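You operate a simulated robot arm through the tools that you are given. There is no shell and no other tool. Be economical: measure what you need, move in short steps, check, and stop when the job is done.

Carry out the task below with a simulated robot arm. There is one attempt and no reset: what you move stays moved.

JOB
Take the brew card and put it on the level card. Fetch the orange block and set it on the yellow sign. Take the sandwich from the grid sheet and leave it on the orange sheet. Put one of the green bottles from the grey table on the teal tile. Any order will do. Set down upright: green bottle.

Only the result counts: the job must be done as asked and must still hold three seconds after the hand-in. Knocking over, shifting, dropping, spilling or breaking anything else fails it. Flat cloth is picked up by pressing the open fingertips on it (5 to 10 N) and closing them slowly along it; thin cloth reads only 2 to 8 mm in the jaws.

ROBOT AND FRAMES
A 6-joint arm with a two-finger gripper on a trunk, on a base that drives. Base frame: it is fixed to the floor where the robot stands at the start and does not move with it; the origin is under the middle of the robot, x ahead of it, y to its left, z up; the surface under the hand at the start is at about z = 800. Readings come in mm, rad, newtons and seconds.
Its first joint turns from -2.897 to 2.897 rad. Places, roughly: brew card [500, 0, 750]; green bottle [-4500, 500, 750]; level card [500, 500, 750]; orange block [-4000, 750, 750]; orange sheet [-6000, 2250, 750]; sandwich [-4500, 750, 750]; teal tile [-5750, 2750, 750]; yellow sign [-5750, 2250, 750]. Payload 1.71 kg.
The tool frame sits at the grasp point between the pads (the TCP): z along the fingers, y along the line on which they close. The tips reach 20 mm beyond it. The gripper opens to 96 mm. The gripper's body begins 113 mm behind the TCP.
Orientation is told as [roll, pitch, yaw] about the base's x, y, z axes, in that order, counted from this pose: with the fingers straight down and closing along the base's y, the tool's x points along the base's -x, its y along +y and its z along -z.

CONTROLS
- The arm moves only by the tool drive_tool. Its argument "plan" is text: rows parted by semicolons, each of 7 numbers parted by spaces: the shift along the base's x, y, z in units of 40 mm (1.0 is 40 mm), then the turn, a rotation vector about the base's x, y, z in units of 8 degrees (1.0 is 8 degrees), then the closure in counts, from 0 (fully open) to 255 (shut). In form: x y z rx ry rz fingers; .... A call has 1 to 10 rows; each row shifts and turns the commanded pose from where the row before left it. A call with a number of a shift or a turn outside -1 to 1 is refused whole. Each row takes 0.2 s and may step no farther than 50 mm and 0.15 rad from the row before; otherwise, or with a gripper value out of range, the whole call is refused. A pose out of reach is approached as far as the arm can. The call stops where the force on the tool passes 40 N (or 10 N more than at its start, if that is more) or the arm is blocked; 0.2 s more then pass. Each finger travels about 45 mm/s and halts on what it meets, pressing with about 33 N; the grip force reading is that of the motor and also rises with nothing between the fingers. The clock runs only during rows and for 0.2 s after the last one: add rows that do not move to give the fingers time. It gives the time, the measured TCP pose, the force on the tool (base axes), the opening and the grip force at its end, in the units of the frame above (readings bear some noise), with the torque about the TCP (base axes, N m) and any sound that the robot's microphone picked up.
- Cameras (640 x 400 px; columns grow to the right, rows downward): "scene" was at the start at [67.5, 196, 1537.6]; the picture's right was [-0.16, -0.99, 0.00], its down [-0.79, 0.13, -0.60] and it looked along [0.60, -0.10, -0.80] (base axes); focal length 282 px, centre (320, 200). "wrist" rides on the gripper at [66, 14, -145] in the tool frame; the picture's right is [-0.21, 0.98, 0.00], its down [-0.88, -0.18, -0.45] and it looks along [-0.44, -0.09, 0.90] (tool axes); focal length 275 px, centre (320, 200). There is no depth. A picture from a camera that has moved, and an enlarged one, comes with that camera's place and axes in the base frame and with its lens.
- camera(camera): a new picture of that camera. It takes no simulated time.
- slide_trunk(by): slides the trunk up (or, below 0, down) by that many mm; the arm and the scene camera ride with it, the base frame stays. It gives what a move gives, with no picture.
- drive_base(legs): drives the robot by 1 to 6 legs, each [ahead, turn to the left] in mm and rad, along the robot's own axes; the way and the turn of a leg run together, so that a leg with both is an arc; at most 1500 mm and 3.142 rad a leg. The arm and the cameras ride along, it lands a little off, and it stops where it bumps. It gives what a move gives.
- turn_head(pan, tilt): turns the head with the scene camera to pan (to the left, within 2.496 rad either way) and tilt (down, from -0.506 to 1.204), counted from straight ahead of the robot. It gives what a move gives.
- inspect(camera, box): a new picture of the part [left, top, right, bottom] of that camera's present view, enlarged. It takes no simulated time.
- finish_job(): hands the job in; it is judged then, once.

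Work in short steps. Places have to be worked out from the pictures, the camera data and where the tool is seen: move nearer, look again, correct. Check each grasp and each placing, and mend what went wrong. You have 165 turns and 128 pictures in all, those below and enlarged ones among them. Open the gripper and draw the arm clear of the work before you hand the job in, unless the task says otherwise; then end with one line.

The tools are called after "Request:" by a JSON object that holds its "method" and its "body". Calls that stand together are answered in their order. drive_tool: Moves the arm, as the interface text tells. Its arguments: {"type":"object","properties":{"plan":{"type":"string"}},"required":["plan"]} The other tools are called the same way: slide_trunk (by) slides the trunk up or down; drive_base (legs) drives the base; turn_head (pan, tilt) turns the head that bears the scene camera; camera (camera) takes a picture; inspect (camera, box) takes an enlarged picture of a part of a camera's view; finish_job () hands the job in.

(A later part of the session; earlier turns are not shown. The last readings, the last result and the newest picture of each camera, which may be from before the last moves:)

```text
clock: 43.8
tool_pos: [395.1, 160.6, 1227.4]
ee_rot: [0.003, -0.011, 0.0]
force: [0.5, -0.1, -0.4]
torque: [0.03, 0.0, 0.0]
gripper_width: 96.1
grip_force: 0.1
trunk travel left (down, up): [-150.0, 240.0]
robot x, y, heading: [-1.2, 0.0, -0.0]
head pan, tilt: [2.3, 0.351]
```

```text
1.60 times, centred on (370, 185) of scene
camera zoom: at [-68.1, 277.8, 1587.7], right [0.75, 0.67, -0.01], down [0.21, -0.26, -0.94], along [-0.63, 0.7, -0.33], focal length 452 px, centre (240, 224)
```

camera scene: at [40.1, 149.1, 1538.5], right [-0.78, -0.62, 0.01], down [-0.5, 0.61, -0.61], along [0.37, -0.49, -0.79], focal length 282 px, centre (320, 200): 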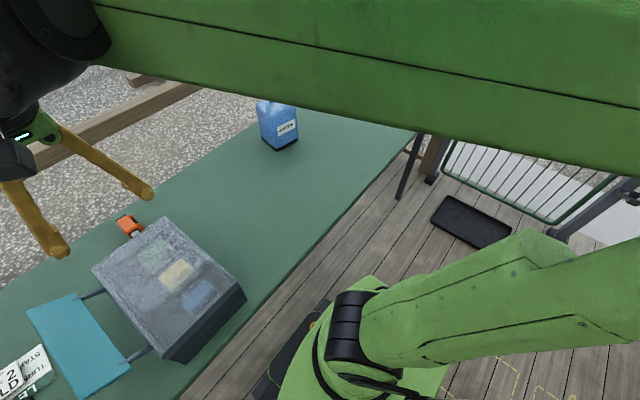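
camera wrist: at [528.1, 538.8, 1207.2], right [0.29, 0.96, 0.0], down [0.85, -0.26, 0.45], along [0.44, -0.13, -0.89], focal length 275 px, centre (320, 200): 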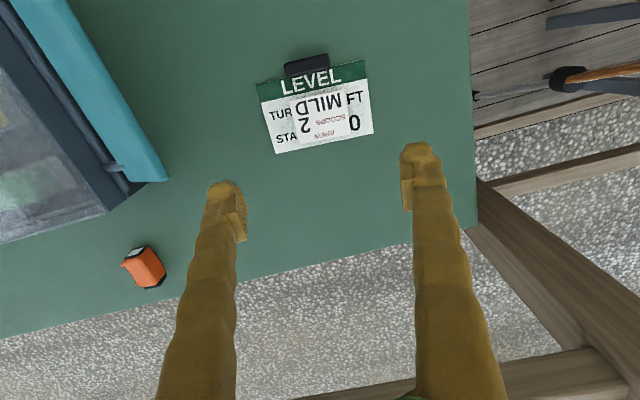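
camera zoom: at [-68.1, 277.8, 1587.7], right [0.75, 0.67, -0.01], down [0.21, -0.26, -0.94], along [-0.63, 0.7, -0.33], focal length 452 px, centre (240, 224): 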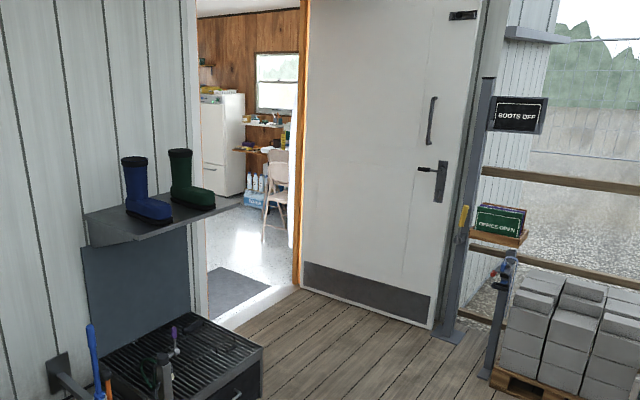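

The elbow folds back-right when tucked, within about 400 mm radius, fine for turning on the open porch. I'll back off from the table and drive to in front of the doorway.

Request:
{"method": "drive_base", "body": {"legs": [[-450, 0], [0, 1.74]]}}

Request:
{"method": "turn_head", "body": {"pan": 0.3, "tilt": 0.45}}

Request:
{"method": "camera", "body": {"camera": "scene"}}

```text
clock: 53.9
tool_pos: [-684.4, 363.1, 1227.2]
ee_rot: [0.003, -0.01, 1.742]
force: [0.0, 0.3, -0.1]
torque: [0.02, 0.01, 0.01]
gripper_width: 96.3
grip_force: 0.0
trunk travel left (down, up): [-150.0, 240.0]
robot x, y, heading: [-454.3, 2.5, 1.738]
head pan, tilt: [2.3, 0.351]
```

```text
clock: 55.8
tool_pos: [-681.9, 350.2, 1231.1]
ee_rot: [0.001, -0.021, 1.74]
force: [0.1, -0.5, 0.4]
torque: [0.03, 0.02, 0.0]
gripper_width: 96.0
grip_force: 0.0
trunk travel left (down, up): [-150.0, 240.0]
robot x, y, heading: [-453.7, -2.1, 1.741]
head pan, tilt: [0.3, 0.45]
```

```text
89 pictures are left
camera scene: at [-701.9, 25.5, 1576.9], right [0.89, 0.45, 0.0], down [0.2, -0.39, -0.9], along [-0.41, 0.8, -0.44], focal length 282 px, centre (320, 200)
```

scene: 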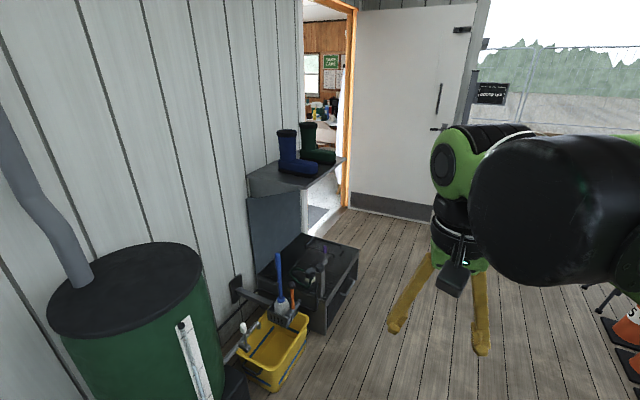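

Way ahead is clear. I'll drive 1400 mm and look again.

Request:
{"method": "drive_base", "body": {"legs": [[1400, 0]]}}

Request:
{"method": "turn_head", "body": {"pan": 0.75, "tilt": 0.35}}

Request:
{"method": "camera", "body": {"camera": "scene"}}

```text
clock: 65.3
tool_pos: [-922.9, 1725.3, 1232.6]
ee_rot: [0.002, -0.025, 1.746]
force: [0.2, 0.2, -0.6]
torque: [-0.03, 0.0, -0.02]
gripper_width: 96.4
grip_force: 0.0
trunk travel left (down, up): [-150.0, 240.0]
robot x, y, heading: [-698.6, 1380.7, 1.75]
head pan, tilt: [0.3, 0.45]
```

```text
clock: 66.2
tool_pos: [-919.3, 1709.2, 1237.1]
ee_rot: [0.001, -0.038, 1.746]
force: [-0.3, -0.8, -0.4]
torque: [0.04, 0.02, 0.02]
gripper_width: 96.0
grip_force: 0.0
trunk travel left (down, up): [-150.0, 240.0]
robot x, y, heading: [-695.4, 1378.6, 1.741]
head pan, tilt: [0.75, 0.351]
```

```text
88 pictures are left
camera scene: at [-973.3, 1368.2, 1586.5], right [0.6, 0.8, 0.0], down [0.27, -0.21, -0.94], along [-0.75, 0.57, -0.34], focal length 282 px, centre (320, 200)
```

scene: 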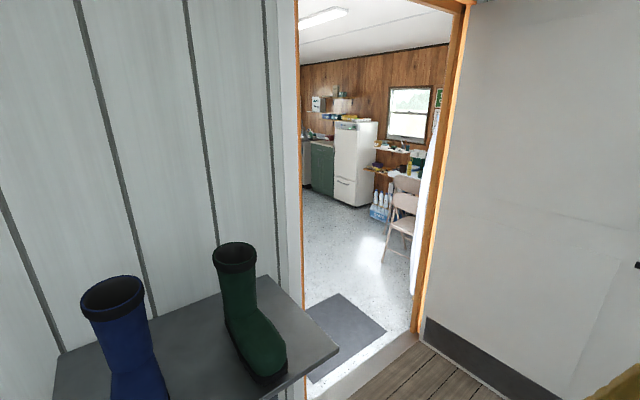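

Doorway spans y≈2030–2885, centre ≈2450. I'll drive to (-880, 2420) and turn to face it.

Request:
{"method": "drive_base", "body": {"legs": [[1060, 0], [0, 1.397]]}}

Request:
{"method": "turn_head", "body": {"pan": 0.0, "tilt": 0.4}}

Request:
{"method": "camera", "body": {"camera": "scene"}}

```text
clock: 78.9
tool_pos: [-1239.4, 2226.1, 1238.2]
ee_rot: [0.003, -0.038, -3.096]
force: [0.3, 0.2, -1.1]
torque: [0.01, -0.03, 0.01]
gripper_width: 96.0
grip_force: 0.1
trunk travel left (down, up): [-150.0, 240.0]
robot x, y, heading: [-889.1, 2407.3, -3.096]
head pan, tilt: [0.75, 0.351]
```

```text
clock: 80.0
tool_pos: [-1225.4, 2226.5, 1242.0]
ee_rot: [0.002, -0.049, -3.095]
force: [1.1, 0.0, 0.4]
torque: [0.02, 0.05, -0.02]
gripper_width: 96.2
grip_force: 0.1
trunk travel left (down, up): [-150.0, 240.0]
robot x, y, heading: [-886.0, 2407.9, -3.092]
head pan, tilt: [0.0, 0.4]
```

```text
87 pictures are left
camera scene: at [-942.0, 2191.6, 1581.8], right [-0.05, 1.0, 0.0], down [0.39, 0.02, -0.92], along [-0.92, -0.04, -0.39], focal length 282 px, centre (320, 200)
```

scene: 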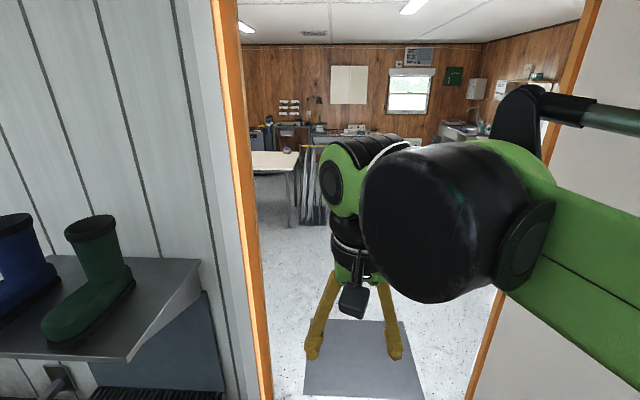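

Doorway jambs appear at y≈1895 and ≈2860, and I'm nearly centred with heading ok. Driving 1400 mm through and looking around.

Request:
{"method": "drive_base", "body": {"legs": [[1400, 0]]}}

Request:
{"method": "turn_head", "body": {"pan": 0.5, "tilt": 0.4}}

Request:
{"method": "camera", "body": {"camera": "scene"}}

Request:
{"method": "turn_head", "body": {"pan": -0.3, "tilt": 0.4}}

Request:
{"method": "camera", "body": {"camera": "scene"}}

```text
clock: 89.7
tool_pos: [-2649.7, 2158.2, 1242.4]
ee_rot: [0.002, -0.052, -3.09]
force: [-0.3, -0.6, 0.1]
torque: [0.02, 0.01, -0.02]
gripper_width: 95.9
grip_force: 0.0
trunk travel left (down, up): [-150.0, 240.0]
robot x, y, heading: [-2318.8, 2341.0, -3.09]
head pan, tilt: [0.0, 0.4]
```

```text
clock: 90.6
tool_pos: [-2633.4, 2158.9, 1246.5]
ee_rot: [0.003, -0.066, -3.093]
force: [2.5, -0.9, 1.3]
torque: [0.02, 0.26, -0.01]
gripper_width: 96.1
grip_force: 0.0
trunk travel left (down, up): [-150.0, 240.0]
robot x, y, heading: [-2315.5, 2338.4, -3.086]
head pan, tilt: [0.499, 0.4]
```

```text
86 pictures are left
camera scene: at [-2376.7, 2078.8, 1584.1], right [-0.52, 0.85, -0.01], down [0.34, 0.2, -0.92], along [-0.78, -0.48, -0.4], focal length 282 px, centre (320, 200)
```

scene: 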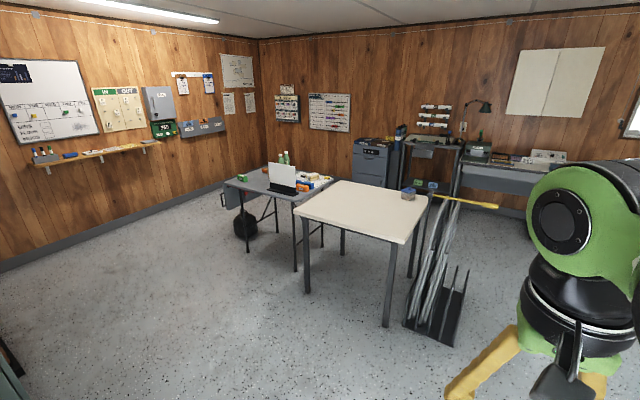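

```text
clock: 91.8
tool_pos: [-2619.9, 2160.6, 1250.8]
ee_rot: [0.004, -0.078, -3.092]
force: [-0.2, -0.8, -0.1]
torque: [0.03, -0.02, -0.01]
gripper_width: 95.9
grip_force: 0.1
trunk travel left (down, up): [-150.0, 240.0]
robot x, y, heading: [-2318.5, 2336.6, -3.092]
head pan, tilt: [-0.3, 0.4]
```

```text
85 pictures are left
camera scene: at [-2350.6, 2151.3, 1585.4], right [0.25, 0.97, 0.0], down [0.37, -0.1, -0.92], along [-0.9, 0.23, -0.38], focal length 282 px, centre (320, 200)
```

scene: 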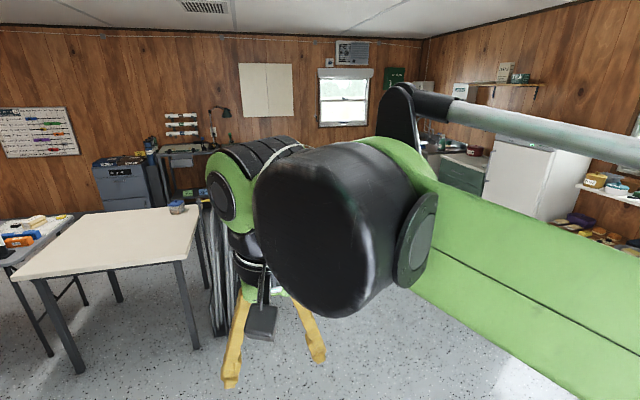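

I see the grey table with green bottles and a cream table in front. Zooming on the grey table.

Request:
{"method": "turn_head", "body": {"pan": 0.5, "tilt": 0.4}}

Request:
{"method": "inspect", "body": {"camera": "scene", "box": [210, 140, 450, 290]}}

```text
clock: 92.9
tool_pos: [-2609.4, 2160.3, 1251.4]
ee_rot: [0.003, -0.087, -3.091]
force: [-1.3, 1.0, 0.0]
torque: [-0.02, -0.07, 0.02]
gripper_width: 96.2
grip_force: 0.0
trunk travel left (down, up): [-150.0, 240.0]
robot x, y, heading: [-2316.5, 2334.6, -3.09]
head pan, tilt: [0.499, 0.4]
```

```text
2.67 times, centred on (330, 215) of scene
camera zoom: at [-2358.0, 2079.3, 1584.8], right [-0.52, 0.85, 0.0], down [0.33, 0.2, -0.92], along [-0.79, -0.48, -0.39], focal length 753 px, centre (293, 160)
```

zoom: 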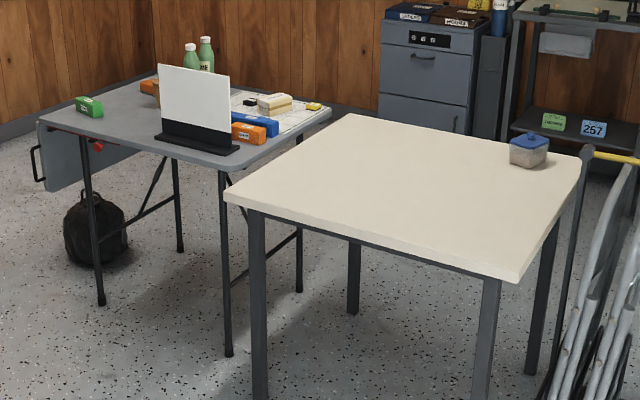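

Grey table spans about x -3880…-4470, y 160…950; the cream table sits at y 1030…1770. I'll drive to about (-3150, 600), facing the grey table's near side.

Request:
{"method": "drive_base", "body": {"legs": [[0, 1.072], [1400, 0]]}}

Request:
{"method": "turn_head", "body": {"pan": -0.6, "tilt": 0.5}}

Request:
{"method": "camera", "body": {"camera": "scene"}}

```text
clock: 106.3
tool_pos: [-2920.1, 766.8, 1248.7]
ee_rot: [0.003, -0.081, -2.04]
force: [0.2, 0.2, 0.6]
torque: [0.0, 0.01, -0.01]
gripper_width: 96.0
grip_force: 0.1
trunk travel left (down, up): [-150.0, 240.0]
robot x, y, heading: [-2925.0, 1117.1, -2.038]
head pan, tilt: [0.499, 0.4]
```

```text
clock: 107.6
tool_pos: [-2913.8, 780.4, 1251.4]
ee_rot: [0.006, -0.092, -2.042]
force: [0.2, 0.4, 0.4]
torque: [-0.03, 0.04, -0.01]
gripper_width: 96.1
grip_force: 0.0
trunk travel left (down, up): [-150.0, 240.0]
robot x, y, heading: [-2923.0, 1114.0, -2.04]
head pan, tilt: [-0.6, 0.499]
```

```text
83 pictures are left
camera scene: at [-2798.7, 1011.6, 1573.0], right [-0.48, 0.88, 0.0], down [0.42, 0.22, -0.88], along [-0.77, -0.43, -0.47], focal length 282 px, centre (320, 200)
```

scene: 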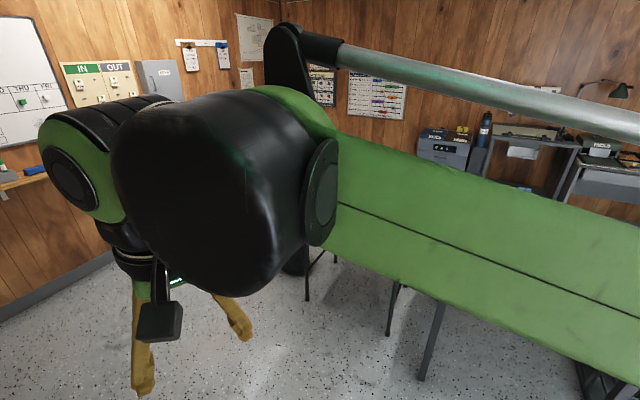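

Arm occludes the table. Continuing: 560 mm more, then turn right to face -x.

Request:
{"method": "drive_base", "body": {"legs": [[560, 0], [0, -1.1]]}}

Request:
{"method": "turn_head", "body": {"pan": 0.0, "tilt": 0.6}}

Request:
{"method": "camera", "body": {"camera": "scene"}}

```text
clock: 116.0
tool_pos: [-3473.1, 455.6, 1253.1]
ee_rot: [0.005, -0.096, -3.142]
force: [0.0, -0.2, -0.4]
torque: [0.01, -0.01, 0.0]
gripper_width: 95.9
grip_force: 0.2
trunk travel left (down, up): [-150.0, 240.0]
robot x, y, heading: [-3178.7, 612.9, 3.143]
head pan, tilt: [-0.6, 0.499]
```

```text
clock: 117.0
tool_pos: [-3454.0, 456.1, 1256.8]
ee_rot: [0.007, -0.109, 3.139]
force: [0.7, -0.1, 0.0]
torque: [-0.01, -0.05, 0.01]
gripper_width: 96.0
grip_force: 0.1
trunk travel left (down, up): [-150.0, 240.0]
robot x, y, heading: [-3177.5, 613.2, 3.142]
head pan, tilt: [0.0, 0.6]
```

```text
82 pictures are left
camera scene: at [-3220.1, 403.2, 1564.3], right [0.0, 1.0, 0.0], down [0.55, 0.0, -0.83], along [-0.83, 0.0, -0.55], focal length 282 px, centre (320, 200)
```

scene: 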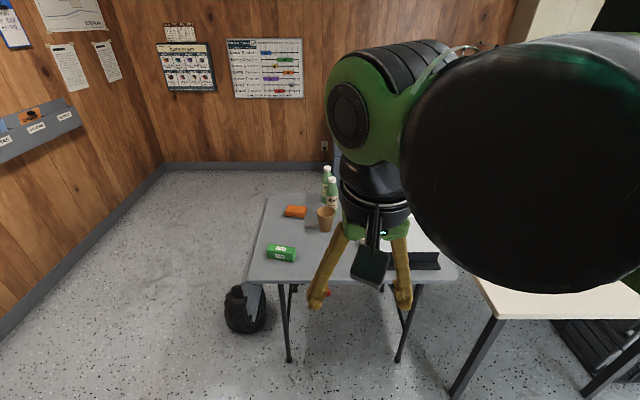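

Two bottles, a cup, a green block and an orange block are visible left of the panel. I'll drive 340 mm closer, then use the wrist camera over the table.

Request:
{"method": "drive_base", "body": {"legs": [[340, 0]]}}

Request:
{"method": "drive_tool", "body": {"plan": "-0.9 0.5 0 0 0 0 0;-0.9 0.5 0 0 0.75 0 0;-0.9 0.5 0 0 0 0 0;-0.9 0.5 0 0 0 0 0;-0.9 0.5 0 0 0 0 0;-0.9 0.5 0 0 0 0 0;0 0 0 0 0 0 0"}}

Request:
{"method": "camera", "body": {"camera": "wrist"}}

Request:
{"method": "camera", "body": {"camera": "scene"}}

```text
clock: 119.9
tool_pos: [-3789.2, 458.6, 1258.0]
ee_rot: [0.005, -0.109, 3.14]
force: [0.1, 0.3, -0.2]
torque: [0.02, 0.0, 0.0]
gripper_width: 96.0
grip_force: 0.0
trunk travel left (down, up): [-150.0, 240.0]
robot x, y, heading: [-3517.4, 615.0, 3.135]
head pan, tilt: [0.0, 0.6]
```

```text
clock: 121.5
tool_pos: [-3990.9, 579.5, 1261.4]
ee_rot: [0.006, -0.227, 3.138]
force: [-0.4, 0.3, -0.4]
torque: [-0.01, -0.03, -0.02]
gripper_width: 96.0
grip_force: 0.1
trunk travel left (down, up): [-150.0, 240.0]
robot x, y, heading: [-3514.0, 616.5, 3.133]
head pan, tilt: [0.0, 0.6]
```

```text
81 pictures are left
camera wrist: at [-3893.8, 565.0, 1386.2], right [-0.2, -0.98, 0.05], down [-0.75, 0.19, 0.63], along [-0.63, 0.09, -0.78], focal length 275 px, centre (320, 200)
```

wrist: 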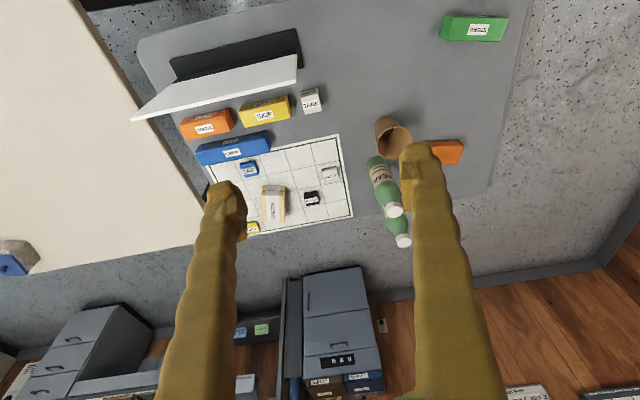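

```text
80 pictures are left
camera scene: at [-3599.5, 404.4, 1562.5], right [0.01, 1.0, 0.0], down [0.58, 0.0, -0.82], along [-0.82, 0.0, -0.58], focal length 282 px, centre (320, 200)
```

scene: 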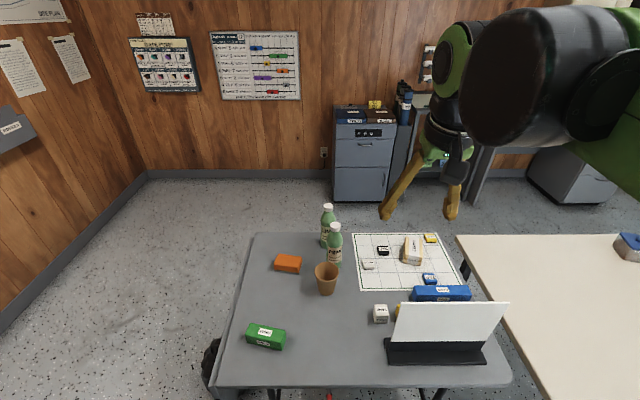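

Good view. I'll zoom in on the objects.

Request:
{"method": "inspect", "body": {"camera": "wrist", "box": [120, 20, 360, 240]}}

Request:
{"method": "inspect", "body": {"camera": "scene", "box": [260, 190, 520, 370]}}

```text
1.82 times, centred on (240, 130) of wrist
camera zoom: at [-3893.8, 565.0, 1386.2], right [-0.2, -0.98, 0.05], down [-0.75, 0.19, 0.63], along [-0.63, 0.09, -0.78], focal length 500 px, centre (466, 327)
```

zoom: 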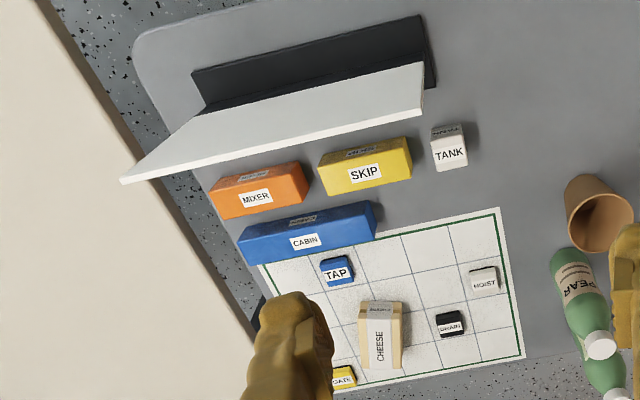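

```text
2.22 times, centred on (390, 280) of scene
camera zoom: at [-3599.5, 404.4, 1562.5], right [0.01, 1.0, 0.0], down [0.58, 0.0, -0.82], along [-0.82, 0.0, -0.58], focal length 628 px, centre (164, 22)
```

zoom: 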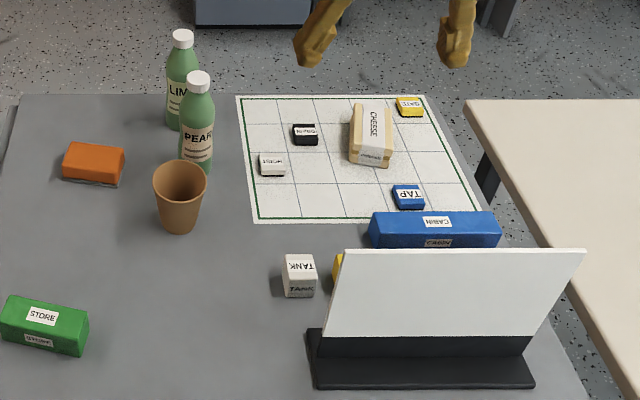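

Items: MIXER (orange block), CHEESE (sandwich on the grid), LIME and PEAR bottles. I start with the sandwich at about (-4357, 756): move above it and level the tool.

Request:
{"method": "drive_tool", "body": {"plan": "-0.92 0.44 0 0 -0.8 0 0;-0.92 0.44 0 0 -0.82 0 0;-0.92 0.44 -0.5 0 0 0 0;-0.92 0.44 -0.5 0 0 0 0;-0.92 0.44 -0.5 0 0 0 0;-0.92 0.44 -0.5 0 0 0 0;-0.92 0.44 -0.5 0 0 0 0;-0.92 0.44 -0.5 0 0 0 0;-0.92 0.44 -0.5 0 0 0 0;-0.85 0.44 -0.5 0 0 0 0"}}

Request:
{"method": "camera", "body": {"camera": "wrist"}}

```text
clock: 123.7
tool_pos: [-4353.9, 755.0, 1100.4]
ee_rot: [0.004, -0.001, 3.139]
force: [0.3, -0.3, 0.6]
torque: [0.03, 0.03, 0.0]
gripper_width: 96.0
grip_force: 0.2
trunk travel left (down, up): [-150.0, 240.0]
robot x, y, heading: [-3515.5, 615.7, 3.134]
head pan, tilt: [0.0, 0.6]
```

```text
77 pictures are left
camera wrist: at [-4288.6, 741.0, 1244.3], right [-0.21, -0.98, 0.01], down [-0.88, 0.19, 0.44], along [-0.44, 0.09, -0.9], focal length 275 px, centre (320, 200)
```

wrist: 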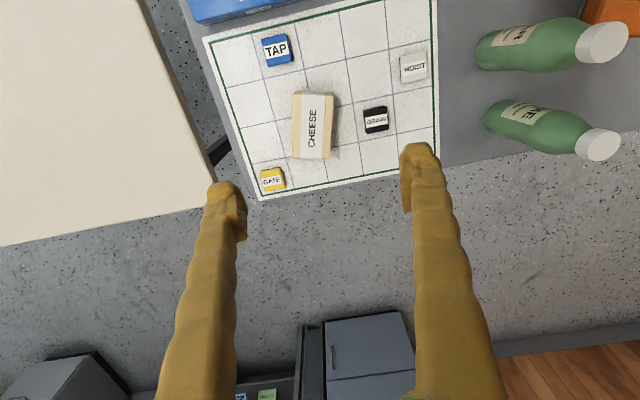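

Sandwich is about 60 × 100 mm, centred near (-4377, 770), turned ≈ -13°. Rotating and descending to z≈900.

Request:
{"method": "drive_tool", "body": {"plan": "-0.3 0.2 -0.8 0 0 -0.8 0;-0.3 0.2 -0.8 0 0 -0.83 0;0 0 -1 0 0 0 0;0 0 -1 0 0 0 0;0 0 -1 0 0 0 0;0 0 -0.4 0 0 0 0;0 0 0 0 0 0 0"}}

Request:
{"method": "camera", "body": {"camera": "wrist"}}

```text
clock: 125.3
tool_pos: [-4378.3, 770.4, 897.5]
ee_rot: [0.004, -0.001, 2.911]
force: [0.1, 0.0, 0.6]
torque: [0.03, 0.0, 0.01]
gripper_width: 96.2
grip_force: 0.1
trunk travel left (down, up): [-150.0, 240.0]
robot x, y, heading: [-3513.1, 616.3, 3.136]
head pan, tilt: [0.0, 0.6]
```

```text
76 pictures are left
camera wrist: at [-4317.7, 742.4, 1041.3], right [-0.42, -0.91, 0.01], down [-0.81, 0.38, 0.44], along [-0.4, 0.18, -0.9], focal length 275 px, centre (320, 200)
```

wrist: 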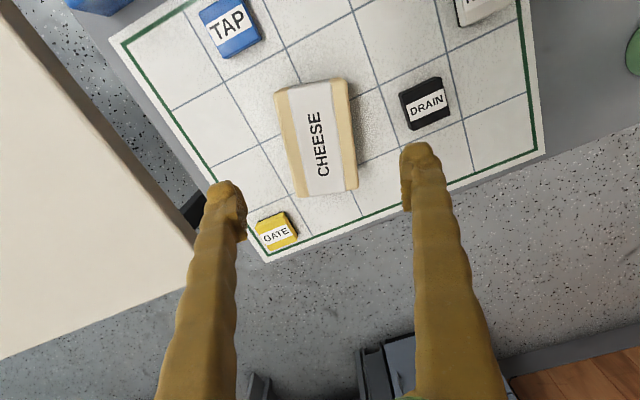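

Centre matches; a further -4° yaw. Descending to z≈785 and checking.

Request:
{"method": "drive_tool", "body": {"plan": "0.07 -0.04 -0.5 0 0 -0.48 0;0 0 -1 0 0 0 0;0 0 -0.8 0 0 0 0;0 0 -0.5 0 0 0 0;0 0 0 0 0 0 0"}}

Request:
{"method": "camera", "body": {"camera": "wrist"}}

```text
clock: 126.5
tool_pos: [-4375.8, 768.7, 787.9]
ee_rot: [0.006, -0.001, 2.844]
force: [0.4, 1.0, 0.3]
torque: [-0.01, -0.02, -0.03]
gripper_width: 95.9
grip_force: 0.0
trunk travel left (down, up): [-150.0, 240.0]
robot x, y, heading: [-3513.1, 610.6, 3.138]
head pan, tilt: [0.0, 0.6]
```

```text
75 pictures are left
camera wrist: at [-4317.0, 737.0, 930.4], right [-0.48, -0.87, 0.0], down [-0.78, 0.44, 0.44], along [-0.39, 0.21, -0.9], focal length 275 px, centre (320, 200)
```

wrist: 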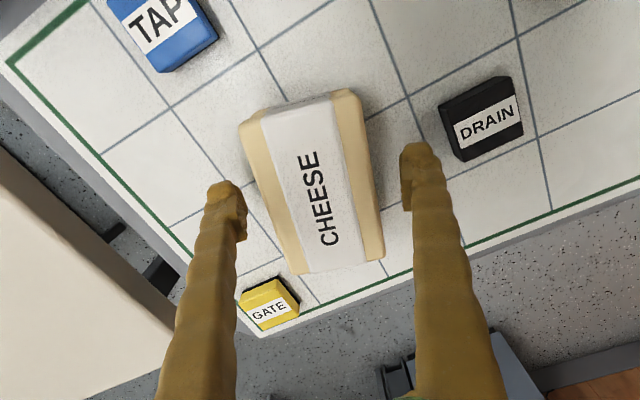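

Well aligned. Lower 10 mm and close.

Request:
{"method": "drive_tool", "body": {"plan": "0 0 -0.25 0 0 0 0;0 0 0 0 0 0 40;0 0 0 0 0 0 80;0 0 0 0 0 0 120;0 0 0 0 0 0 160;0 0 0 0 0 0 255;0 0 0 0 0 0 255"}}

```text
clock: 128.1
tool_pos: [-4375.3, 769.1, 777.4]
ee_rot: [0.005, -0.001, 2.844]
force: [0.6, 0.0, 1.4]
torque: [0.0, -0.03, 0.04]
gripper_width: 73.1
grip_force: 33.2
trunk travel left (down, up): [-150.0, 240.0]
robot x, y, heading: [-3515.4, 612.3, 3.133]
head pan, tilt: [0.0, 0.6]
```

Gripped at 73 mm. Lift slowly and check.

Request:
{"method": "drive_tool", "body": {"plan": "0 0 0.1 0 0 0 255;0 0 0.3 0 0 0 255;0 0 0.6 0 0 0 255;0 0 1 0 0 0 255;0 0 1 0 0 0 255;0 0 1 0 0 0 255;0 0 1 0 0 0 255;0 0 1 0 0 0 255;0 0 1 0 0 0 255;0 0 0 0 0 0 255"}}

Request:
{"method": "camera", "body": {"camera": "wrist"}}

```text
clock: 130.3
tool_pos: [-4376.8, 769.3, 1055.8]
ee_rot: [0.006, 0.0, 2.844]
force: [0.7, 0.2, -1.8]
torque: [-0.01, 0.04, 0.02]
gripper_width: 72.9
grip_force: 33.3
trunk travel left (down, up): [-150.0, 240.0]
robot x, y, heading: [-3513.5, 616.5, 3.138]
head pan, tilt: [0.0, 0.6]
```

```text
74 pictures are left
camera wrist: at [-4317.7, 738.0, 1199.7], right [-0.48, -0.87, 0.01], down [-0.78, 0.44, 0.44], along [-0.39, 0.21, -0.9], focal length 275 px, centre (320, 200)
```

wrist: 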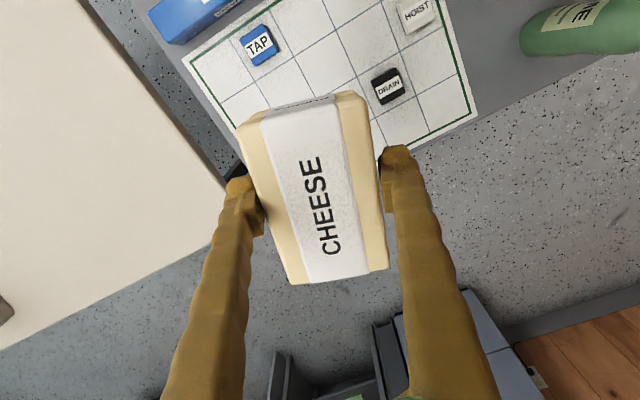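

Sandwich held. Retract the arm up and in.

Request:
{"method": "drive_tool", "body": {"plan": "0.9 -0.4 0.5 0 0 0.8 255;0.9 -0.4 0.5 0 0 0.8 255;0.9 -0.4 0.5 0 0 0.5 255;0.9 -0.4 0.5 0 0 0 255;0.9 -0.4 0.5 0 0 0 255;0.9 -0.4 0.5 0 0 0 255;0.9 -0.4 0 0 0 0 255;0.9 -0.4 0 0 0 0 255;0.9 -0.4 0 0 0 0 255;0.9 -0.4 0 0 0 0 255"}}

Request:
{"method": "turn_head", "body": {"pan": -0.75, "tilt": 0.35}}

Request:
{"method": "camera", "body": {"camera": "scene"}}

```text
clock: 132.5
tool_pos: [-4016.3, 608.7, 1179.7]
ee_rot: [0.005, -0.002, 3.136]
force: [0.5, 0.1, -1.0]
torque: [-0.01, 0.08, 0.02]
gripper_width: 72.4
grip_force: 33.3
trunk travel left (down, up): [-150.0, 240.0]
robot x, y, heading: [-3512.3, 613.8, 3.135]
head pan, tilt: [0.0, 0.6]
```

```text
clock: 133.6
tool_pos: [-4016.6, 610.1, 1179.9]
ee_rot: [0.006, -0.001, 3.137]
force: [-1.2, -0.1, -2.0]
torque: [-0.01, 0.02, -0.01]
gripper_width: 72.1
grip_force: 32.8
trunk travel left (down, up): [-150.0, 240.0]
robot x, y, heading: [-3516.0, 616.7, 3.136]
head pan, tilt: [-0.75, 0.351]
```

```text
73 pictures are left
camera scene: at [-3578.7, 467.8, 1585.6], right [0.69, 0.73, 0.01], down [0.27, -0.24, -0.94], along [-0.68, 0.64, -0.35], focal length 282 px, centre (320, 200)
```

scene: 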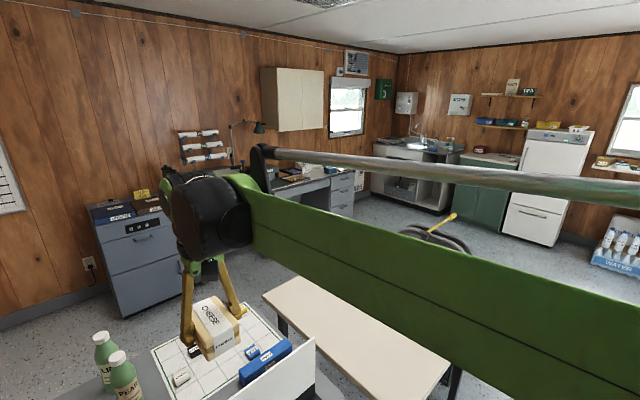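

Destination bench is along the far wall beneath the cabinet. I'll back off, go around the cream table's east side to y≈2650, and face west.

Request:
{"method": "drive_base", "body": {"legs": [[-350, 0], [0, -1.571], [1500, 0], [550, 0], [0, 1.571]]}}

Request:
{"method": "turn_head", "body": {"pan": 0.1, "tilt": 0.35}}

Request:
{"method": "camera", "body": {"camera": "scene"}}

```text
clock: 161.7
tool_pos: [-3697.8, 2645.8, 1178.0]
ee_rot: [0.006, 0.0, -3.119]
force: [-0.5, 0.3, -0.9]
torque: [-0.03, -0.02, 0.02]
gripper_width: 70.9
grip_force: 32.9
trunk travel left (down, up): [-150.0, 240.0]
robot x, y, heading: [-3192.7, 2669.8, -3.12]
head pan, tilt: [-0.75, 0.351]
```

```text
clock: 162.9
tool_pos: [-3672.2, 2645.5, 1189.4]
ee_rot: [0.005, -0.021, -3.118]
force: [0.8, 0.5, -1.3]
torque: [-0.05, 0.02, -0.02]
gripper_width: 70.7
grip_force: 33.2
trunk travel left (down, up): [-150.0, 240.0]
robot x, y, heading: [-3194.3, 2666.2, -3.119]
head pan, tilt: [0.099, 0.351]
```

```text
72 pictures are left
camera scene: at [-3254.8, 2444.8, 1586.4], right [-0.12, 0.99, 0.0], down [0.34, 0.04, -0.94], along [-0.93, -0.11, -0.34], focal length 282 px, centre (320, 200)
```

scene: 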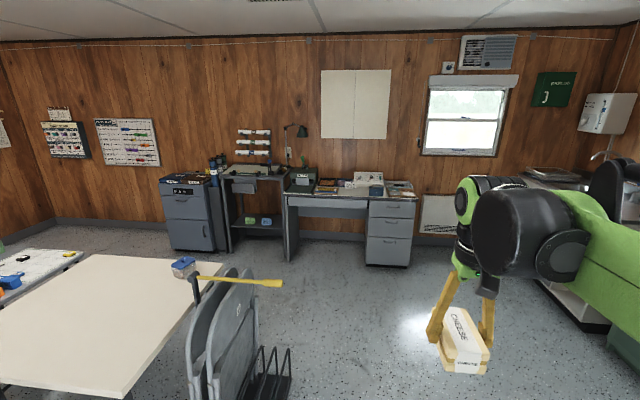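

Route is clear past the rack at y≈2130. I'll limit the finger squeeze, then drive 1450 mm west and look at the desk.

Request:
{"method": "drive_tool", "body": {"plan": "0 0 0 0 0 0 80;0 0 0 0 0 0 80"}}

Request:
{"method": "drive_base", "body": {"legs": [[1450, 0]]}}

Request:
{"method": "turn_head", "body": {"pan": 0.1, "tilt": 0.5}}

Request:
{"method": "camera", "body": {"camera": "scene"}}

```text
clock: 163.5
tool_pos: [-3672.9, 2645.7, 1188.4]
ee_rot: [0.003, -0.021, -3.118]
force: [-0.9, 0.2, -1.7]
torque: [0.01, -0.01, 0.02]
gripper_width: 70.6
grip_force: 32.5
trunk travel left (down, up): [-150.0, 240.0]
robot x, y, heading: [-3197.0, 2669.2, -3.122]
head pan, tilt: [0.099, 0.351]
```

```text
clock: 173.2
tool_pos: [-5112.6, 2614.8, 1185.8]
ee_rot: [0.005, -0.016, -3.121]
force: [0.3, 0.3, -0.5]
torque: [-0.01, -0.02, -0.01]
gripper_width: 70.3
grip_force: 33.0
trunk travel left (down, up): [-150.0, 240.0]
robot x, y, heading: [-4630.9, 2635.9, -3.118]
head pan, tilt: [0.099, 0.351]
```

```text
clock: 173.9
tool_pos: [-5101.5, 2616.2, 1190.0]
ee_rot: [0.005, -0.026, -3.122]
force: [1.0, -0.5, -1.1]
torque: [-0.02, 0.08, 0.04]
gripper_width: 70.3
grip_force: 32.5
trunk travel left (down, up): [-150.0, 240.0]
robot x, y, heading: [-4631.0, 2635.9, -3.117]
head pan, tilt: [0.099, 0.499]
```

```text
71 pictures are left
camera scene: at [-4692.5, 2414.1, 1572.5], right [-0.12, 0.99, 0.0], down [0.48, 0.06, -0.88], along [-0.87, -0.11, -0.48], focal length 282 px, centre (320, 200)
```

scene: 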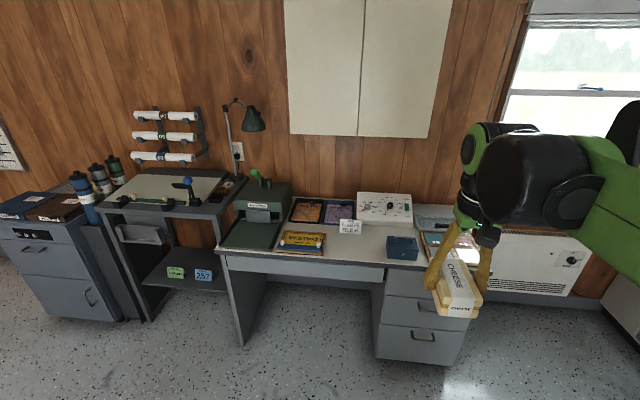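

Request:
{"method": "inspect", "body": {"camera": "scene", "box": [210, 160, 480, 300]}}

```text
2.37 times, centred on (345, 230) of scene
camera zoom: at [-4692.5, 2414.1, 1572.5], right [-0.12, 0.99, 0.0], down [0.48, 0.06, -0.88], along [-0.87, -0.11, -0.48], focal length 670 px, centre (261, 129)
```

zoom: 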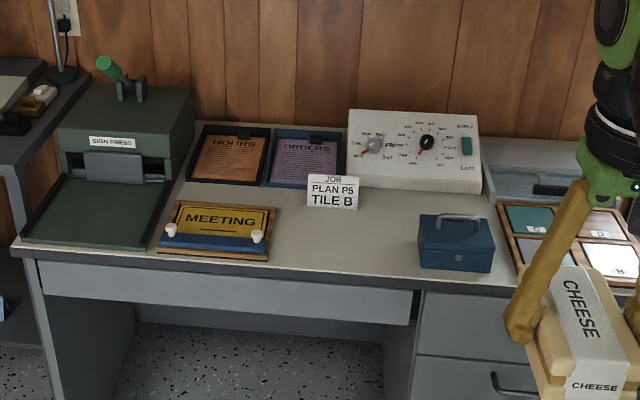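

Orange "HOURS" sheet at ≈(-6039, 2170), yellow "MEETING" sign at ≈(-5785, 2187), and the teal tile in a tray at ≈(-5868, 2815). I'll drive to about (-5290, 2450) facing the desk.

Request:
{"method": "drive_base", "body": {"legs": [[0, 0.25], [685, 0], [0, -0.275]]}}

Request:
{"method": "turn_head", "body": {"pan": 0.1, "tilt": 0.75}}

Request:
{"method": "camera", "body": {"camera": "scene"}}

```text
clock: 181.3
tool_pos: [-5745.6, 2435.7, 1191.9]
ee_rot: [0.005, -0.031, -3.127]
force: [-0.7, 0.4, -1.8]
torque: [-0.01, 0.02, -0.04]
gripper_width: 70.2
grip_force: 33.5
trunk travel left (down, up): [-150.0, 240.0]
robot x, y, heading: [-5277.4, 2457.7, -3.129]
head pan, tilt: [0.099, 0.499]
```

```text
clock: 182.1
tool_pos: [-5730.2, 2435.8, 1198.6]
ee_rot: [0.005, -0.042, -3.127]
force: [0.5, 0.0, -1.6]
torque: [0.02, 0.01, 0.01]
gripper_width: 69.8
grip_force: 33.0
trunk travel left (down, up): [-150.0, 240.0]
robot x, y, heading: [-5277.6, 2452.4, -3.129]
head pan, tilt: [0.099, 0.75]
```

```text
69 pictures are left
camera scene: at [-5323.6, 2233.2, 1551.0], right [-0.11, 0.99, 0.0], down [0.68, 0.08, -0.73], along [-0.73, -0.08, -0.68], focal length 282 px, centre (320, 200)
```

scene: 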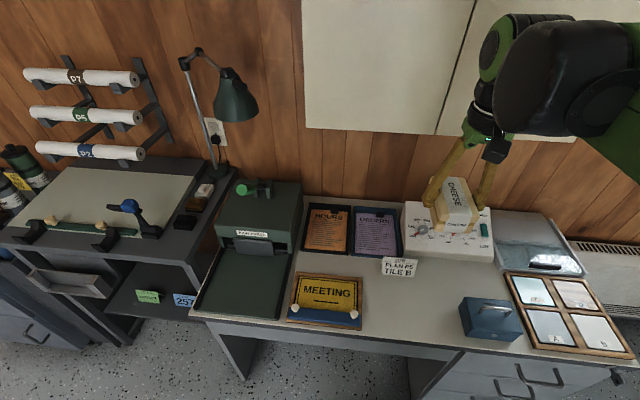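

A cabinet overhangs the sheets (front x≈-5905, underside z≈1234), so I'll lower the trunk and enter from the front at low height.

Request:
{"method": "slide_trunk", "body": {"by": -150}}

Request:
{"method": "drive_tool", "body": {"plan": "0 -0.9 0 0 -0.3 0 80;0 -0.9 0 0 0 0 80;0 -0.9 0 0 0 0 80;0 -0.9 0 0 0 0 80;0 -0.9 0 0 0 0 80;0 -0.9 0 0 0 0 80;0 -0.9 -0.3 0 0 0 80;0 0 -0.9 0 0 0 80;0 0 -0.9 0 0 0 80;0 0 0 0 0 0 80"}}

Request:
{"method": "camera", "body": {"camera": "wrist"}}

Request:
{"method": "camera", "body": {"camera": "scene"}}

```text
clock: 183.8
tool_pos: [-5735.2, 2436.1, 1046.1]
ee_rot: [0.005, -0.037, -3.127]
force: [0.0, -0.1, -1.3]
torque: [-0.01, 0.06, -0.01]
gripper_width: 70.2
grip_force: 33.5
trunk travel left (down, up): [0.0, 390.0]
robot x, y, heading: [-5279.4, 2454.1, -3.124]
head pan, tilt: [0.099, 0.75]
```

```text
clock: 186.1
tool_pos: [-5726.7, 2187.4, 965.5]
ee_rot: [0.006, -0.002, -3.126]
force: [-0.3, -0.6, -2.3]
torque: [0.01, 0.02, 0.0]
gripper_width: 69.7
grip_force: 32.9
trunk travel left (down, up): [0.0, 390.0]
robot x, y, heading: [-5277.3, 2452.6, -3.125]
head pan, tilt: [0.099, 0.75]
```

```text
68 pictures are left
camera wrist: at [-5660.7, 2175.4, 1108.6], right [-0.19, -0.98, 0.01], down [-0.88, 0.17, 0.45], along [-0.44, 0.08, -0.9], focal length 275 px, centre (320, 200)
```

wrist: 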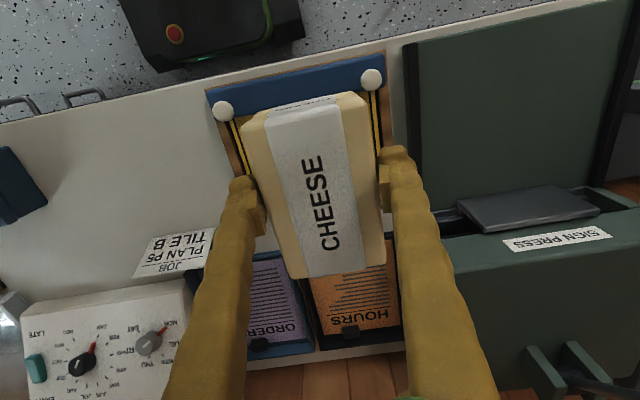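

```text
67 pictures are left
camera scene: at [-5349.2, 2232.8, 1399.8], right [-0.11, 0.99, 0.0], down [0.69, 0.08, -0.72], along [-0.72, -0.08, -0.69], focal length 282 px, centre (320, 200)
```

scene: 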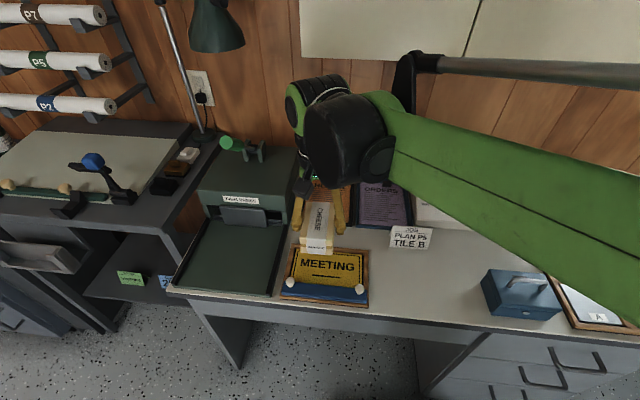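

Sheet spans y≈2111–2255, x≈-5935…-6130. I'll lower to z≈880 and slide in to x≈-6035.

Request:
{"method": "drive_tool", "body": {"plan": "0 -0.1 -1 0 0 -0.1 80;-0.5 0 -0.8 0 0 0 80;-0.95 0 -0.2 0 0 0 80;-0.95 0 0 0 0 0 80;-0.95 0 0 0 0 0 80;-0.95 0 0 0 0 0 80;-0.95 0 0 0 0 0 80;-0.95 0 0 0 0 0 80;-0.95 0 0 0 0 0 80;-0.5 0 0 0 0 0 80"}}

Request:
{"method": "camera", "body": {"camera": "scene"}}

Request:
{"method": "camera", "body": {"camera": "wrist"}}

```text
clock: 188.2
tool_pos: [-6025.8, 2180.1, 884.2]
ee_rot: [0.008, -0.009, -3.14]
force: [0.0, 1.0, -2.7]
torque: [0.03, 0.01, -0.05]
gripper_width: 69.8
grip_force: 32.7
trunk travel left (down, up): [0.0, 390.0]
robot x, y, heading: [-5273.5, 2453.2, -3.128]
head pan, tilt: [0.099, 0.75]
```

```text
66 pictures are left
camera scene: at [-5333.2, 2233.5, 1399.0], right [-0.11, 0.99, 0.0], down [0.68, 0.08, -0.73], along [-0.72, -0.08, -0.69], focal length 282 px, centre (320, 200)
```

scene: 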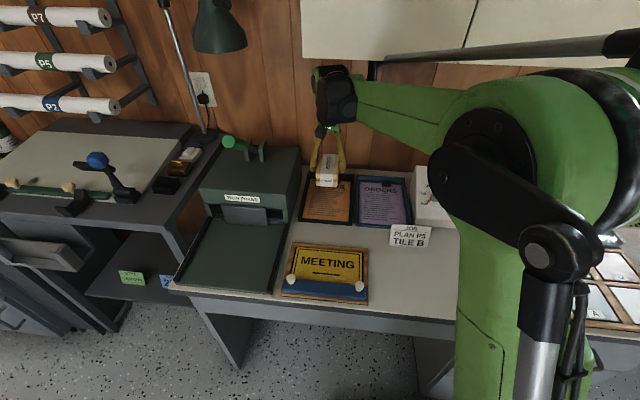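

```text
65 pictures are left
camera wrist: at [-5958.4, 2166.6, 1026.9], right [-0.2, -0.98, 0.01], down [-0.87, 0.19, 0.45], along [-0.44, 0.09, -0.89], focal length 275 px, centre (320, 200)
```

wrist: 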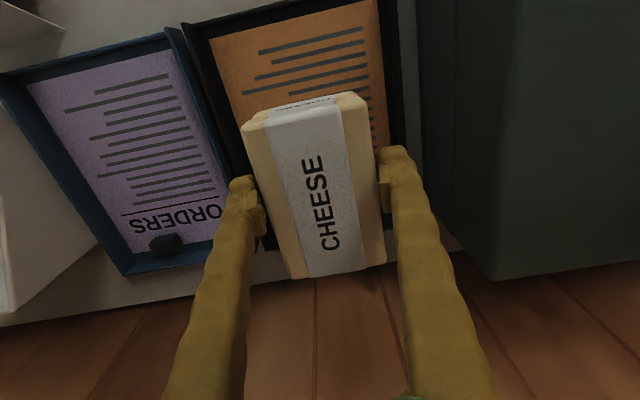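

Over the sheet's centre. Descending to near contact.

Request:
{"method": "drive_tool", "body": {"plan": "0 0.08 -0.7 0 0 0 80;0 0 -0.7 0 0 0 80;0 0 -0.5 0 0 0 80;0 0 -0.2 0 0 0 80;0 0 0 0 0 0 80"}}

Request:
{"method": "drive_tool", "body": {"plan": "0 0 -0.1 0 0 0 80;0 0 0 0 0 0 80"}}

Request:
{"method": "inspect", "body": {"camera": "scene", "box": [270, 100, 400, 240]}}

```text
clock: 189.4
tool_pos: [-6032.3, 2184.2, 799.7]
ee_rot: [0.007, -0.004, -3.141]
force: [0.3, -1.2, 14.4]
torque: [-0.57, 0.04, 0.05]
gripper_width: 69.8
grip_force: 32.9
trunk travel left (down, up): [0.0, 390.0]
robot x, y, heading: [-5280.0, 2454.6, -3.128]
head pan, tilt: [0.099, 0.75]
```

```text
clock: 189.9
tool_pos: [-6018.9, 2184.5, 810.4]
ee_rot: [0.007, -0.02, -3.14]
force: [0.4, -0.6, -2.0]
torque: [0.01, 0.1, -0.04]
gripper_width: 69.9
grip_force: 33.2
trunk travel left (down, up): [0.0, 390.0]
robot x, y, heading: [-5277.4, 2452.1, -3.123]
head pan, tilt: [0.099, 0.75]
stopped in row 2: the force on the tool passed its limit at 46 N (the readings are from after the stop); the commanded pose is now the measured one
```

```text
2.86 times, centred on (335, 170) of scene
camera zoom: at [-5347.2, 2232.9, 1399.7], right [-0.11, 0.99, 0.0], down [0.69, 0.08, -0.72], along [-0.72, -0.08, -0.69], focal length 807 px, centre (277, 286)
```

zoom: 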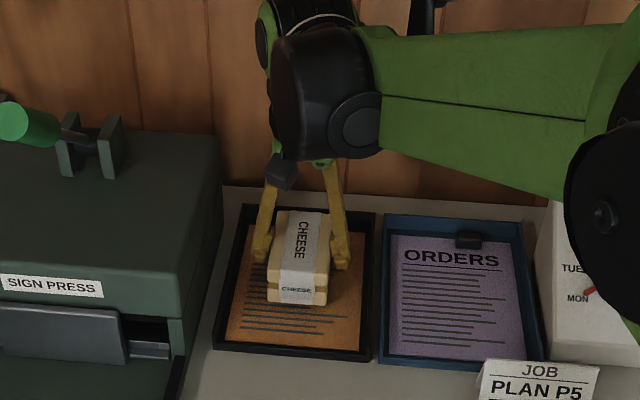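

Contact was at z≈800. I'll settle back to ≈801 and release.

Request:
{"method": "drive_tool", "body": {"plan": "-0.2 0 0 0 -0.14 0 80;0 0 -0.15 0 0 0 80;0 0 0 0 0 0 80"}}

```text
clock: 190.7
tool_pos: [-6029.6, 2183.5, 801.9]
ee_rot: [0.005, 0.002, -3.14]
force: [-0.1, -0.2, -2.0]
torque: [-0.01, -0.01, 0.02]
gripper_width: 69.8
grip_force: 33.5
trunk travel left (down, up): [0.0, 390.0]
robot x, y, heading: [-5277.8, 2456.7, -3.121]
head pan, tilt: [0.099, 0.75]
```

Request:
{"method": "drive_tool", "body": {"plan": "0 0 -0.05 0 0 0 70;0 0 0 0 0 0 50;0 0 0 0 0 0 20;0 0 0 0 0 0 0;0 0 0 0 0 0 0;0 0 0.3 0 0 0 0;0 0 0.8 0 0 0 0;0 0 0.8 0 0 0 0;0.5 0 0 0 0 0 0;0 0 0 0 0 0 0"}}

Request:
{"method": "camera", "body": {"camera": "wrist"}}

```text
clock: 192.9
tool_pos: [-6009.3, 2183.2, 877.5]
ee_rot: [0.005, 0.002, -3.141]
force: [-0.1, -0.1, -0.5]
torque: [0.0, 0.0, -0.01]
gripper_width: 96.2
grip_force: 0.0
trunk travel left (down, up): [0.0, 390.0]
robot x, y, heading: [-5277.3, 2450.9, -3.125]
head pan, tilt: [0.099, 0.75]
```

```text
63 pictures are left
camera wrist: at [-5943.3, 2170.2, 1019.9], right [-0.21, -0.98, 0.01], down [-0.88, 0.19, 0.44], along [-0.43, 0.09, -0.9], focal length 275 px, centre (320, 200)
```

wrist: 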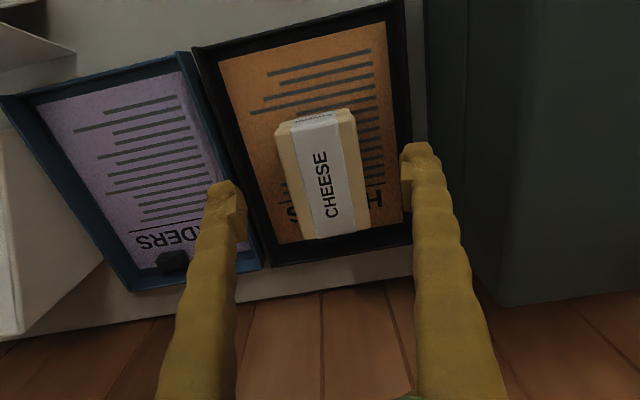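

Sandwich appears on the sheet. I'll back the arm out and check whether it lies flat.

Request:
{"method": "drive_tool", "body": {"plan": "0.95 0 0 0 0 0 0;0.95 0 0 0 0 0 0;0.95 0 0 0 0 0 0;0.95 0 0 0 0 0 0;0.95 0 0 0 0 0 0;0.9 0 0.4 0 0 0 0;0.9 0.4 0.5 0 0 0 0;0.3 0.8 0.7 0 0 0 0;0 0.9 0.7 0 0 0 0;0 0.9 0.5 0 0 0 0"}}

Request:
{"method": "inspect", "body": {"camera": "scene", "box": [270, 130, 400, 310]}}

```text
clock: 195.1
tool_pos: [-5735.7, 2302.1, 985.9]
ee_rot: [0.005, 0.002, -3.142]
force: [-0.1, -0.2, 0.9]
torque: [0.02, -0.06, -0.01]
gripper_width: 96.0
grip_force: 0.1
trunk travel left (down, up): [0.0, 390.0]
robot x, y, heading: [-5277.4, 2453.8, -3.129]
head pan, tilt: [0.099, 0.75]
```

```text
2.22 times, centred on (335, 220) of scene
camera zoom: at [-5349.3, 2232.4, 1399.7], right [-0.11, 0.99, 0.0], down [0.69, 0.08, -0.72], along [-0.72, -0.08, -0.69], focal length 628 px, centre (287, 156)
```

zoom: 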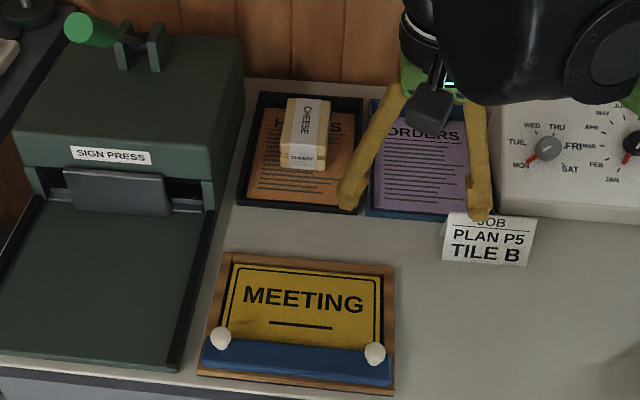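

The sandwich sits flat on the orange sheet. Now back to the grey table for the orange block: raise the trunk, drive back along the same route.

Request:
{"method": "slide_trunk", "body": {"by": 150}}

Request:
{"method": "drive_base", "body": {"legs": [[0, 0.1], [-1400, 0], [-690, 0], [0, 1.454], [1500, 0], [560, 0]]}}

```text
clock: 196.8
tool_pos: [-5735.9, 2303.2, 1134.3]
ee_rot: [0.006, 0.003, -3.14]
force: [0.2, -0.7, 0.7]
torque: [0.03, 0.01, 0.04]
gripper_width: 96.2
grip_force: 0.0
trunk travel left (down, up): [-150.0, 240.0]
robot x, y, heading: [-5275.8, 2456.5, -3.125]
head pan, tilt: [0.099, 0.75]
```

```text
clock: 230.8
tool_pos: [-3043.7, 159.9, 1136.1]
ee_rot: [0.006, 0.002, -1.579]
force: [-0.1, -0.5, 0.0]
torque: [0.0, 0.01, -0.02]
gripper_width: 96.0
grip_force: 0.1
trunk travel left (down, up): [-150.0, 240.0]
robot x, y, heading: [-3194.0, 620.5, -1.563]
head pan, tilt: [0.099, 0.75]
```

Now turn to face the grey table and approach.

Request:
{"method": "drive_base", "body": {"legs": [[0, -1.575], [325, 0]]}}

Request:
{"method": "turn_head", "body": {"pan": -0.1, "tilt": 0.75}}

Request:
{"method": "camera", "body": {"camera": "scene"}}

```text
clock: 239.5
tool_pos: [-3957.7, 483.1, 1141.0]
ee_rot: [0.007, -0.012, 3.117]
force: [0.5, 0.3, -0.7]
torque: [0.04, 0.04, 0.0]
gripper_width: 96.3
grip_force: 0.0
trunk travel left (down, up): [-150.0, 240.0]
robot x, y, heading: [-3508.9, 624.4, 3.137]
head pan, tilt: [0.099, 0.75]
```

```text
clock: 240.2
tool_pos: [-3953.7, 483.7, 1141.7]
ee_rot: [0.007, -0.018, 3.118]
force: [-2.3, -0.4, -0.9]
torque: [0.02, -0.34, 0.02]
gripper_width: 95.9
grip_force: 0.1
trunk travel left (down, up): [-150.0, 240.0]
robot x, y, heading: [-3511.9, 623.9, 3.138]
head pan, tilt: [-0.099, 0.75]
```

```text
61 pictures are left
camera scene: at [-3596.2, 421.5, 1549.5], right [0.11, 0.99, 0.0], down [0.69, -0.07, -0.72], along [-0.71, 0.08, -0.7], focal length 282 px, centre (320, 200)
```

scene: 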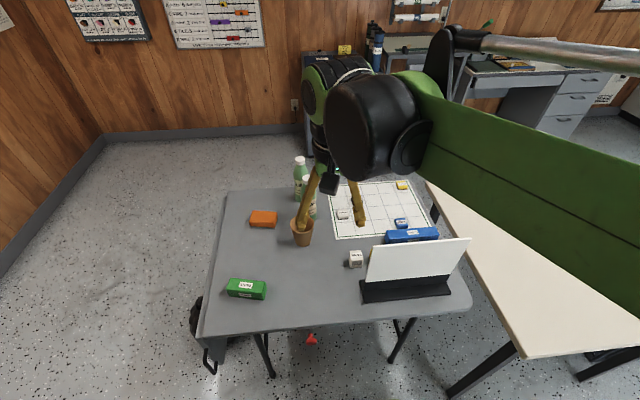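

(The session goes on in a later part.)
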